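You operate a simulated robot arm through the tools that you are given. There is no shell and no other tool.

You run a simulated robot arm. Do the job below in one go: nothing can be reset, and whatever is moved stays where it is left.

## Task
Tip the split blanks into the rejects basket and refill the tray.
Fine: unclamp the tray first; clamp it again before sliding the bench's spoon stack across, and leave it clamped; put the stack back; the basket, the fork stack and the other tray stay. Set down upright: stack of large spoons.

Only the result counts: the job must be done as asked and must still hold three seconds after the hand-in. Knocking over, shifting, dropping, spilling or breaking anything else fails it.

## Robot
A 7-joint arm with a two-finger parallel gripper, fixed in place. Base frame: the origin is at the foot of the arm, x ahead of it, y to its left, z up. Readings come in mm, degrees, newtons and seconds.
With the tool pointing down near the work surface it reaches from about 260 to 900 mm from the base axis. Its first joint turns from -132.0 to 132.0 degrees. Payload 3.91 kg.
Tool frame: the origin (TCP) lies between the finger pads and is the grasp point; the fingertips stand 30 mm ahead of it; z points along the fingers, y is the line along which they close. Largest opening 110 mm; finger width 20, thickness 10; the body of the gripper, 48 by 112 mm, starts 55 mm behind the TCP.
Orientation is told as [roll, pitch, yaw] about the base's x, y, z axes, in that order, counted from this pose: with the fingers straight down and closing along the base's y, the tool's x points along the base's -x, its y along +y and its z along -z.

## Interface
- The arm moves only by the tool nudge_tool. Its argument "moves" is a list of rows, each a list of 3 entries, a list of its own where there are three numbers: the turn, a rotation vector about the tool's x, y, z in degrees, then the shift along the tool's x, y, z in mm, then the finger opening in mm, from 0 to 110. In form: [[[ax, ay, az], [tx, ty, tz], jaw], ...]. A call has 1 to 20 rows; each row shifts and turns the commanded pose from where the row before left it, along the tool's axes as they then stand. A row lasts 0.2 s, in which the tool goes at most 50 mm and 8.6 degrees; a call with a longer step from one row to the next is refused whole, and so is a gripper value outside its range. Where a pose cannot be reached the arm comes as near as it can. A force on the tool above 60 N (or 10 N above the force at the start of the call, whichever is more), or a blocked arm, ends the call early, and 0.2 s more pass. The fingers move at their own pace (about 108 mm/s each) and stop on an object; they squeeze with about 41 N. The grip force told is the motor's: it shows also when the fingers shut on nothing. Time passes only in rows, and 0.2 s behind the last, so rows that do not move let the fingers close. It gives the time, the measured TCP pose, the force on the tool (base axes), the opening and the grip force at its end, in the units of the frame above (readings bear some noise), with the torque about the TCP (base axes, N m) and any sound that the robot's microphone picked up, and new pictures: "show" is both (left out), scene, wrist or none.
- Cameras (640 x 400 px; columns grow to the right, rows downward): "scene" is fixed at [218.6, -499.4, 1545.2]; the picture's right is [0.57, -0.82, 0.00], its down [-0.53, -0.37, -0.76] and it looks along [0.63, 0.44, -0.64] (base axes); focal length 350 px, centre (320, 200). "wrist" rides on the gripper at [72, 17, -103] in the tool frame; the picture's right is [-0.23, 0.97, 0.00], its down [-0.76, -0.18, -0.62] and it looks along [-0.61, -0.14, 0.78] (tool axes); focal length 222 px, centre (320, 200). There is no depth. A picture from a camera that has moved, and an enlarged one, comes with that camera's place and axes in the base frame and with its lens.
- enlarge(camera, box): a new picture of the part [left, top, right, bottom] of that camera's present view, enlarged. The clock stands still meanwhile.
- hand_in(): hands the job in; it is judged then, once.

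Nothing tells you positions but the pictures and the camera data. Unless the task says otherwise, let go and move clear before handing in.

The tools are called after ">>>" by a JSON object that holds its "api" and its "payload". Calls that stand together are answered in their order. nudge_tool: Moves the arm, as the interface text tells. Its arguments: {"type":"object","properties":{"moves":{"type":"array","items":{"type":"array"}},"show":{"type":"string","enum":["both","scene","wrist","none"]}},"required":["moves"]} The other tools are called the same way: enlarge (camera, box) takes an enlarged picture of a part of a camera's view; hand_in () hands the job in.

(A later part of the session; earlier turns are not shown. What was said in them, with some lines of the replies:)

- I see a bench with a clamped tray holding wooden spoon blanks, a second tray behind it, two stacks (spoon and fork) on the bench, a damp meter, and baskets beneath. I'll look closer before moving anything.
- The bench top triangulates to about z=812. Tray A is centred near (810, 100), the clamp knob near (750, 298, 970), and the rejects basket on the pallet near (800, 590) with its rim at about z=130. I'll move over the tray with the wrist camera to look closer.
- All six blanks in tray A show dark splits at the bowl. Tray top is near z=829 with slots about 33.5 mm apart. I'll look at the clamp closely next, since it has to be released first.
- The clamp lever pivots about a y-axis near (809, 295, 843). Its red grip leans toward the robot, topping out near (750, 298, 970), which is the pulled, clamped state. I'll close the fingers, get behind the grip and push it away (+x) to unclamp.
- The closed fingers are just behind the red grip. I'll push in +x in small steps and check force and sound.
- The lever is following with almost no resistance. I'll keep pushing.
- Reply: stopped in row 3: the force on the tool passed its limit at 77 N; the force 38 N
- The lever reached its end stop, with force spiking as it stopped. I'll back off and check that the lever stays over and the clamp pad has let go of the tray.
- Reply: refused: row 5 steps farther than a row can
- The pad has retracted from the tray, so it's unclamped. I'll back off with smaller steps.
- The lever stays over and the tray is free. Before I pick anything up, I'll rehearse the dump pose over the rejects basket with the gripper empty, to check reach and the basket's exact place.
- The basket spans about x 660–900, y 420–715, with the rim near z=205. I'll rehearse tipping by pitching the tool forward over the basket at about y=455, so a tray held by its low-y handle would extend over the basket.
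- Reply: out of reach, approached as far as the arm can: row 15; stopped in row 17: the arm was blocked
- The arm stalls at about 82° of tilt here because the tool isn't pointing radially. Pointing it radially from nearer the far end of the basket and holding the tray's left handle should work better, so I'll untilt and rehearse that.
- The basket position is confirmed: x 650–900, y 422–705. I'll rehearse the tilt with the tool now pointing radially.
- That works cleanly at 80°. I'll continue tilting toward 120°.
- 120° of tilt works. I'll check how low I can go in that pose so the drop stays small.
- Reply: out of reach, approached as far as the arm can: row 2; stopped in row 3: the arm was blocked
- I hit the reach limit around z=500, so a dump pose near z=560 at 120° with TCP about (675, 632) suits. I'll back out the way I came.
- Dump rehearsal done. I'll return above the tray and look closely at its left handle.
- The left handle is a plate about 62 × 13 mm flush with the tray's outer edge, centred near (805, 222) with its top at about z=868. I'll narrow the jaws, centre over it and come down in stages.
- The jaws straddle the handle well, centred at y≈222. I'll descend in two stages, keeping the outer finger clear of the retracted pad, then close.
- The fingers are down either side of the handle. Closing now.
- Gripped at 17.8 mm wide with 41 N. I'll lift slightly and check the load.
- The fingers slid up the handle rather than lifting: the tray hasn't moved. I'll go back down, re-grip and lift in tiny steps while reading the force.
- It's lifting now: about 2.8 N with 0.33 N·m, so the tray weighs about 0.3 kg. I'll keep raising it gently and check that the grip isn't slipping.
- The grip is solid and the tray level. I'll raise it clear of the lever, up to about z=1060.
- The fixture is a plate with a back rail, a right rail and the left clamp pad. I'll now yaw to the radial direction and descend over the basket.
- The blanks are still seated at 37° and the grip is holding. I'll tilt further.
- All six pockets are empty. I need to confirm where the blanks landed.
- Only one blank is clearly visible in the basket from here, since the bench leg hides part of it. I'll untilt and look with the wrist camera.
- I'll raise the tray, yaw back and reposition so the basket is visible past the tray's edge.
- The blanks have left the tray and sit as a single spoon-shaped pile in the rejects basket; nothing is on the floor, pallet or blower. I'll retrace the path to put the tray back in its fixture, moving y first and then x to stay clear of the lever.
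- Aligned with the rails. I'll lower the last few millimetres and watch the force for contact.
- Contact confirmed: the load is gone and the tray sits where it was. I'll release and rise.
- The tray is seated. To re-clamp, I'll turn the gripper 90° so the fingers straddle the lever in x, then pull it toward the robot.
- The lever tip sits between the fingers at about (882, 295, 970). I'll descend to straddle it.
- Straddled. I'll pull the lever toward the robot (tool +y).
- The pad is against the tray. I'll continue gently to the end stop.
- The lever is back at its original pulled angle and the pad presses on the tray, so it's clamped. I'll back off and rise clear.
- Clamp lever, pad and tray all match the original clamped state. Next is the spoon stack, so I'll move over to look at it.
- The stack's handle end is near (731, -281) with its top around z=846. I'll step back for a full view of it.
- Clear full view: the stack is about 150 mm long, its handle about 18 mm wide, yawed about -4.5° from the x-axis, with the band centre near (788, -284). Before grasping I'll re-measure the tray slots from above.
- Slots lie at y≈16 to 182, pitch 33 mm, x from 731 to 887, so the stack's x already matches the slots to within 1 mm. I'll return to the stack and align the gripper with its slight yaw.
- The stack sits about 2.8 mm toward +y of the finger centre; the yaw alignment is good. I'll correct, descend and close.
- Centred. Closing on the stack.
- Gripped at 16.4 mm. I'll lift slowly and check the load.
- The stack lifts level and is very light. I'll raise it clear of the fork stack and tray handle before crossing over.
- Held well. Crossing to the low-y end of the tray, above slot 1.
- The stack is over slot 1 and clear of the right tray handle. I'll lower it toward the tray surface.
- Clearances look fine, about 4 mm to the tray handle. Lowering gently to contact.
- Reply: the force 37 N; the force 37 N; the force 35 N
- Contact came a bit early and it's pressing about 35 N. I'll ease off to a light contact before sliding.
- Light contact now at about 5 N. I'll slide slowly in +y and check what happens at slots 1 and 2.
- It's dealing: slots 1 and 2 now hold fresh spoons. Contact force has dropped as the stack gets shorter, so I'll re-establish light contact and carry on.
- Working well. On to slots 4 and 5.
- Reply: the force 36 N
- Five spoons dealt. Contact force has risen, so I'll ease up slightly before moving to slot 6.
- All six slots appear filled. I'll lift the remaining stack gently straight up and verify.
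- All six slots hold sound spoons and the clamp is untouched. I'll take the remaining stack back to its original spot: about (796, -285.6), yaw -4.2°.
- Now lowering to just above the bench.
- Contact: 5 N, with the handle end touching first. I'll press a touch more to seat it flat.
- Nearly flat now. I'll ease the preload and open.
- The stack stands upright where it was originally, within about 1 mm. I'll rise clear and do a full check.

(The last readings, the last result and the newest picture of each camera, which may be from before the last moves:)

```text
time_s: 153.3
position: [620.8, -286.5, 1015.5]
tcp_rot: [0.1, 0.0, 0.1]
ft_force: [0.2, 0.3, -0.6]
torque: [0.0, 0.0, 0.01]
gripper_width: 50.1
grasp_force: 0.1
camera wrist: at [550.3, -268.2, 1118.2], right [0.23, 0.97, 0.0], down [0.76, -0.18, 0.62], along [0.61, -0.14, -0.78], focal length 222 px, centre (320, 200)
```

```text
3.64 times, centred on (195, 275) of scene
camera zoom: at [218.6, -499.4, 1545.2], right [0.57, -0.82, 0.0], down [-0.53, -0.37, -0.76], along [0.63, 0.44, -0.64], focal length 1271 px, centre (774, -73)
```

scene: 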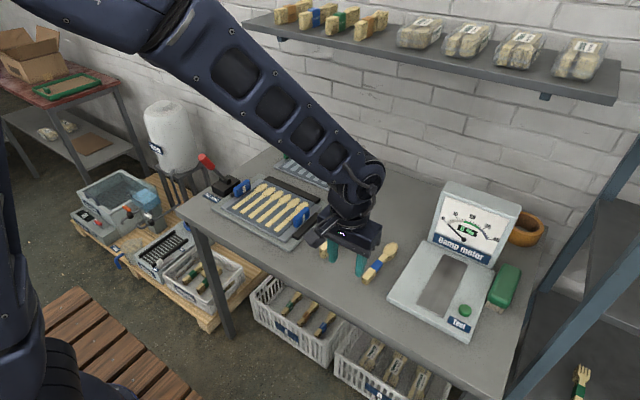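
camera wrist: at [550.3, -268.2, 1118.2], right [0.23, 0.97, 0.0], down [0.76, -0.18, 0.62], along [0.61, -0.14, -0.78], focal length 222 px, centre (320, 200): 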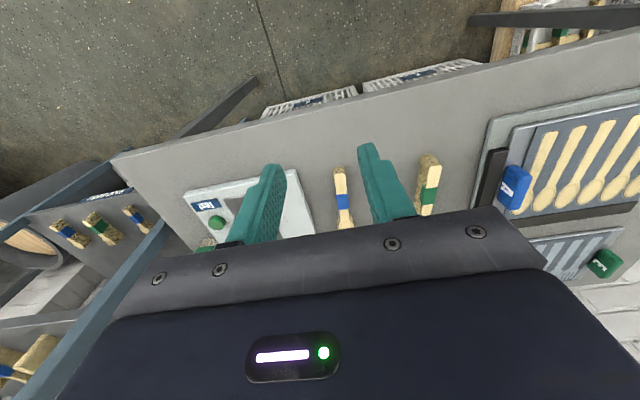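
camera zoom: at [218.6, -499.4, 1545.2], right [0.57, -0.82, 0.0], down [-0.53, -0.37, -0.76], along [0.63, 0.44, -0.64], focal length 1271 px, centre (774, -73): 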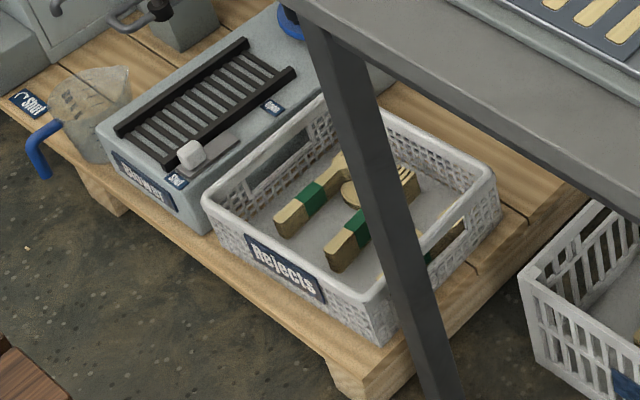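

Tray refilled and clamped, stack back in place. I'll take one last look at the basket area to make sure no blanks were spilled around it.

>>> {"api": "nudge_tool", "payload": {"moves": [[[0, 0, 0], [0, 45, 0], 60], [[0, 0, 0], [0, 45, 0], 60], [[0, 0, 0], [0, 45, 0], 60], [[0, 0, 0], [0, 45, 0], 60], [[0, 0, 0], [0, 45, 0], 60], [[0, 0, 0], [0, 45, 0], 60], [[0, 0, 0], [0, 45, 0], 60], [[0, 0, 0], [0, 45, 0], 60], [[0, 0, 0], [0, 45, 0], 60], [[0, 0, 0], [0, 45, 0], 60], [[0, 0, 0], [0, 45, 0], 60], [[0, 0, 0], [0, 45, 0], 60], [[0, 0, 0], [0, 45, 0], 60], [[0, 0, 0], [0, 45, 0], 60], [[0, 0, 0], [0, 45, 0], 60], [[0, 0, 0], [0, 45, 0], 60], [[0, 0, 0], [0, 40, 0], 60], [[0, 0, 0], [0, 0, 40], 60], [[0, 0, 0], [0, 0, 40], 60], [[0, 0, 0], [0, 0, 0], 60]], "show": "both"}}

>>> {"api": "enlarge", "payload": {"camera": "wrist", "box": [200, 0, 440, 180]}}

>>> {"api": "enlarge", "payload": {"camera": "scene", "box": [170, 120, 350, 260]}}

>>> {"api": "enlarge", "payload": {"camera": "scene", "box": [300, 180, 430, 290]}}

```text
time_s: 157.5
position: [622.0, 476.0, 936.5]
tcp_rot: [0.1, 0.1, 0.1]
ft_force: [0.0, 0.3, -0.3]
torque: [0.01, 0.0, -0.04]
gripper_width: 60.0
grasp_force: 0.0
camera wrist: at [551.0, 492.9, 1039.8], right [0.23, 0.97, 0.0], down [0.76, -0.18, 0.62], along [0.61, -0.14, -0.78], focal length 222 px, centre (320, 200)
```

scene: 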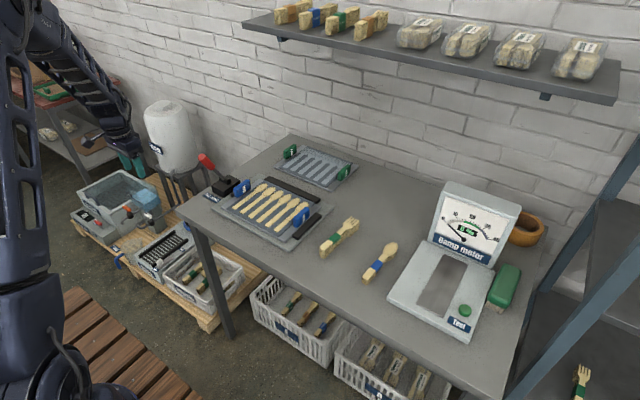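
wrist: 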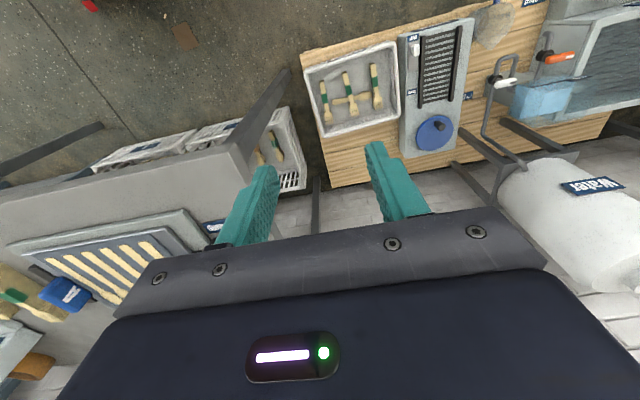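

```text
2.22 times, centred on (320, 90) of wrist
camera zoom: at [551.0, 492.9, 1039.8], right [0.23, 0.97, 0.0], down [0.76, -0.18, 0.62], along [0.61, -0.14, -0.78], focal length 494 px, centre (320, 444)
```

zoom: 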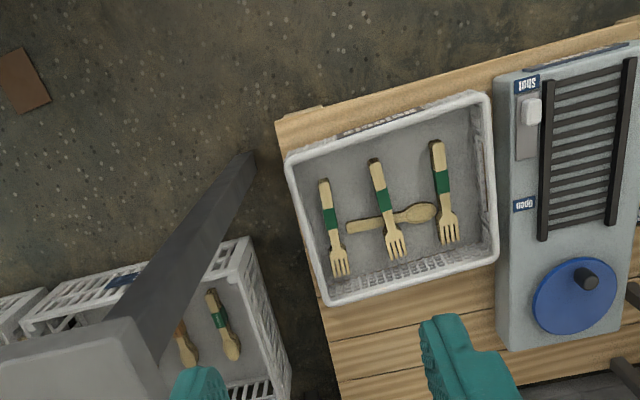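

```text
2.86 times, centred on (260, 190) of scene
camera zoom: at [218.6, -499.4, 1545.2], right [0.57, -0.82, 0.0], down [-0.53, -0.37, -0.76], along [0.63, 0.44, -0.64], focal length 999 px, centre (491, 229)
```

zoom: 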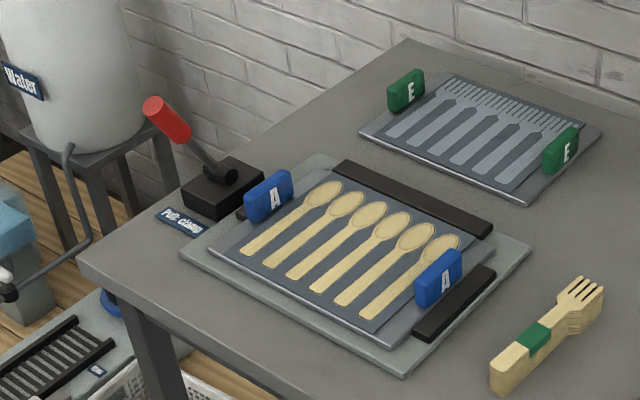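

```text
3.64 times, centred on (365, 235) of scene
camera zoom: at [218.6, -499.4, 1545.2], right [0.57, -0.82, 0.0], down [-0.53, -0.37, -0.76], along [0.63, 0.44, -0.64], focal length 1271 px, centre (156, 73)
```

zoom: 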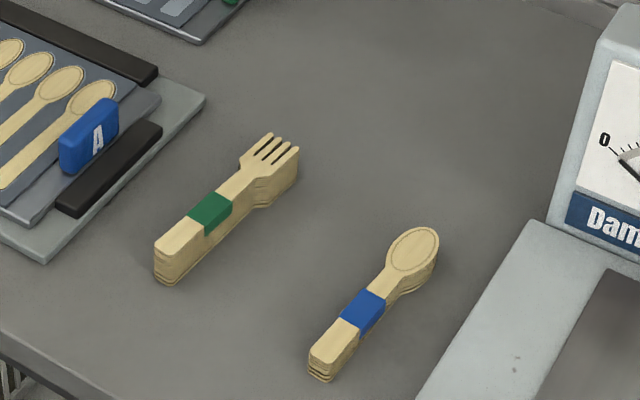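

All checks pass as far as the cameras show:
- **Blanks:** the pockets emptied over the rejects basket. They show as one spoon-shaped pile in it, and none are visible on the floor, pallet or blower.
- **Tray:** seated, clamped and holding six sound spoons.
- **Spoon stack:** upright at its original spot.
- **Left in place:** the fork stack, tray E and the basket.

The gripper is empty and clear, so I'm handing in.

>>> {"api": "hand_in", "payload": {}}

```text
The job is handed in.
```

I handed the job in with the split blanks tipped out and tray A refilled and clamped. I don't have the judge's result.

- **Blanks:** All six pockets emptied over the rejects basket. They show there as one spoon-shaped pile, so I couldn't count six separate pieces. I saw none on the floor, pallet or blower.
- **Tray:** I unclamped it before lifting and put it back in its fixture. I clamped it again before sliding the stack, and it is still clamped. All six slots hold sound spoons.
- **Spoon stack:** It stands upright at its original spot, within about 1 mm, and is shorter by the six spoons dealt. While lowering it onto the tray I pressed too hard for a moment (about 36 N), but saw no damage.
- **Everything else:** The basket, the fork stack and tray E were not moved.

On the first lift the fingers slid up the tray handle without moving the tray. I re-gripped, and it held from then on.
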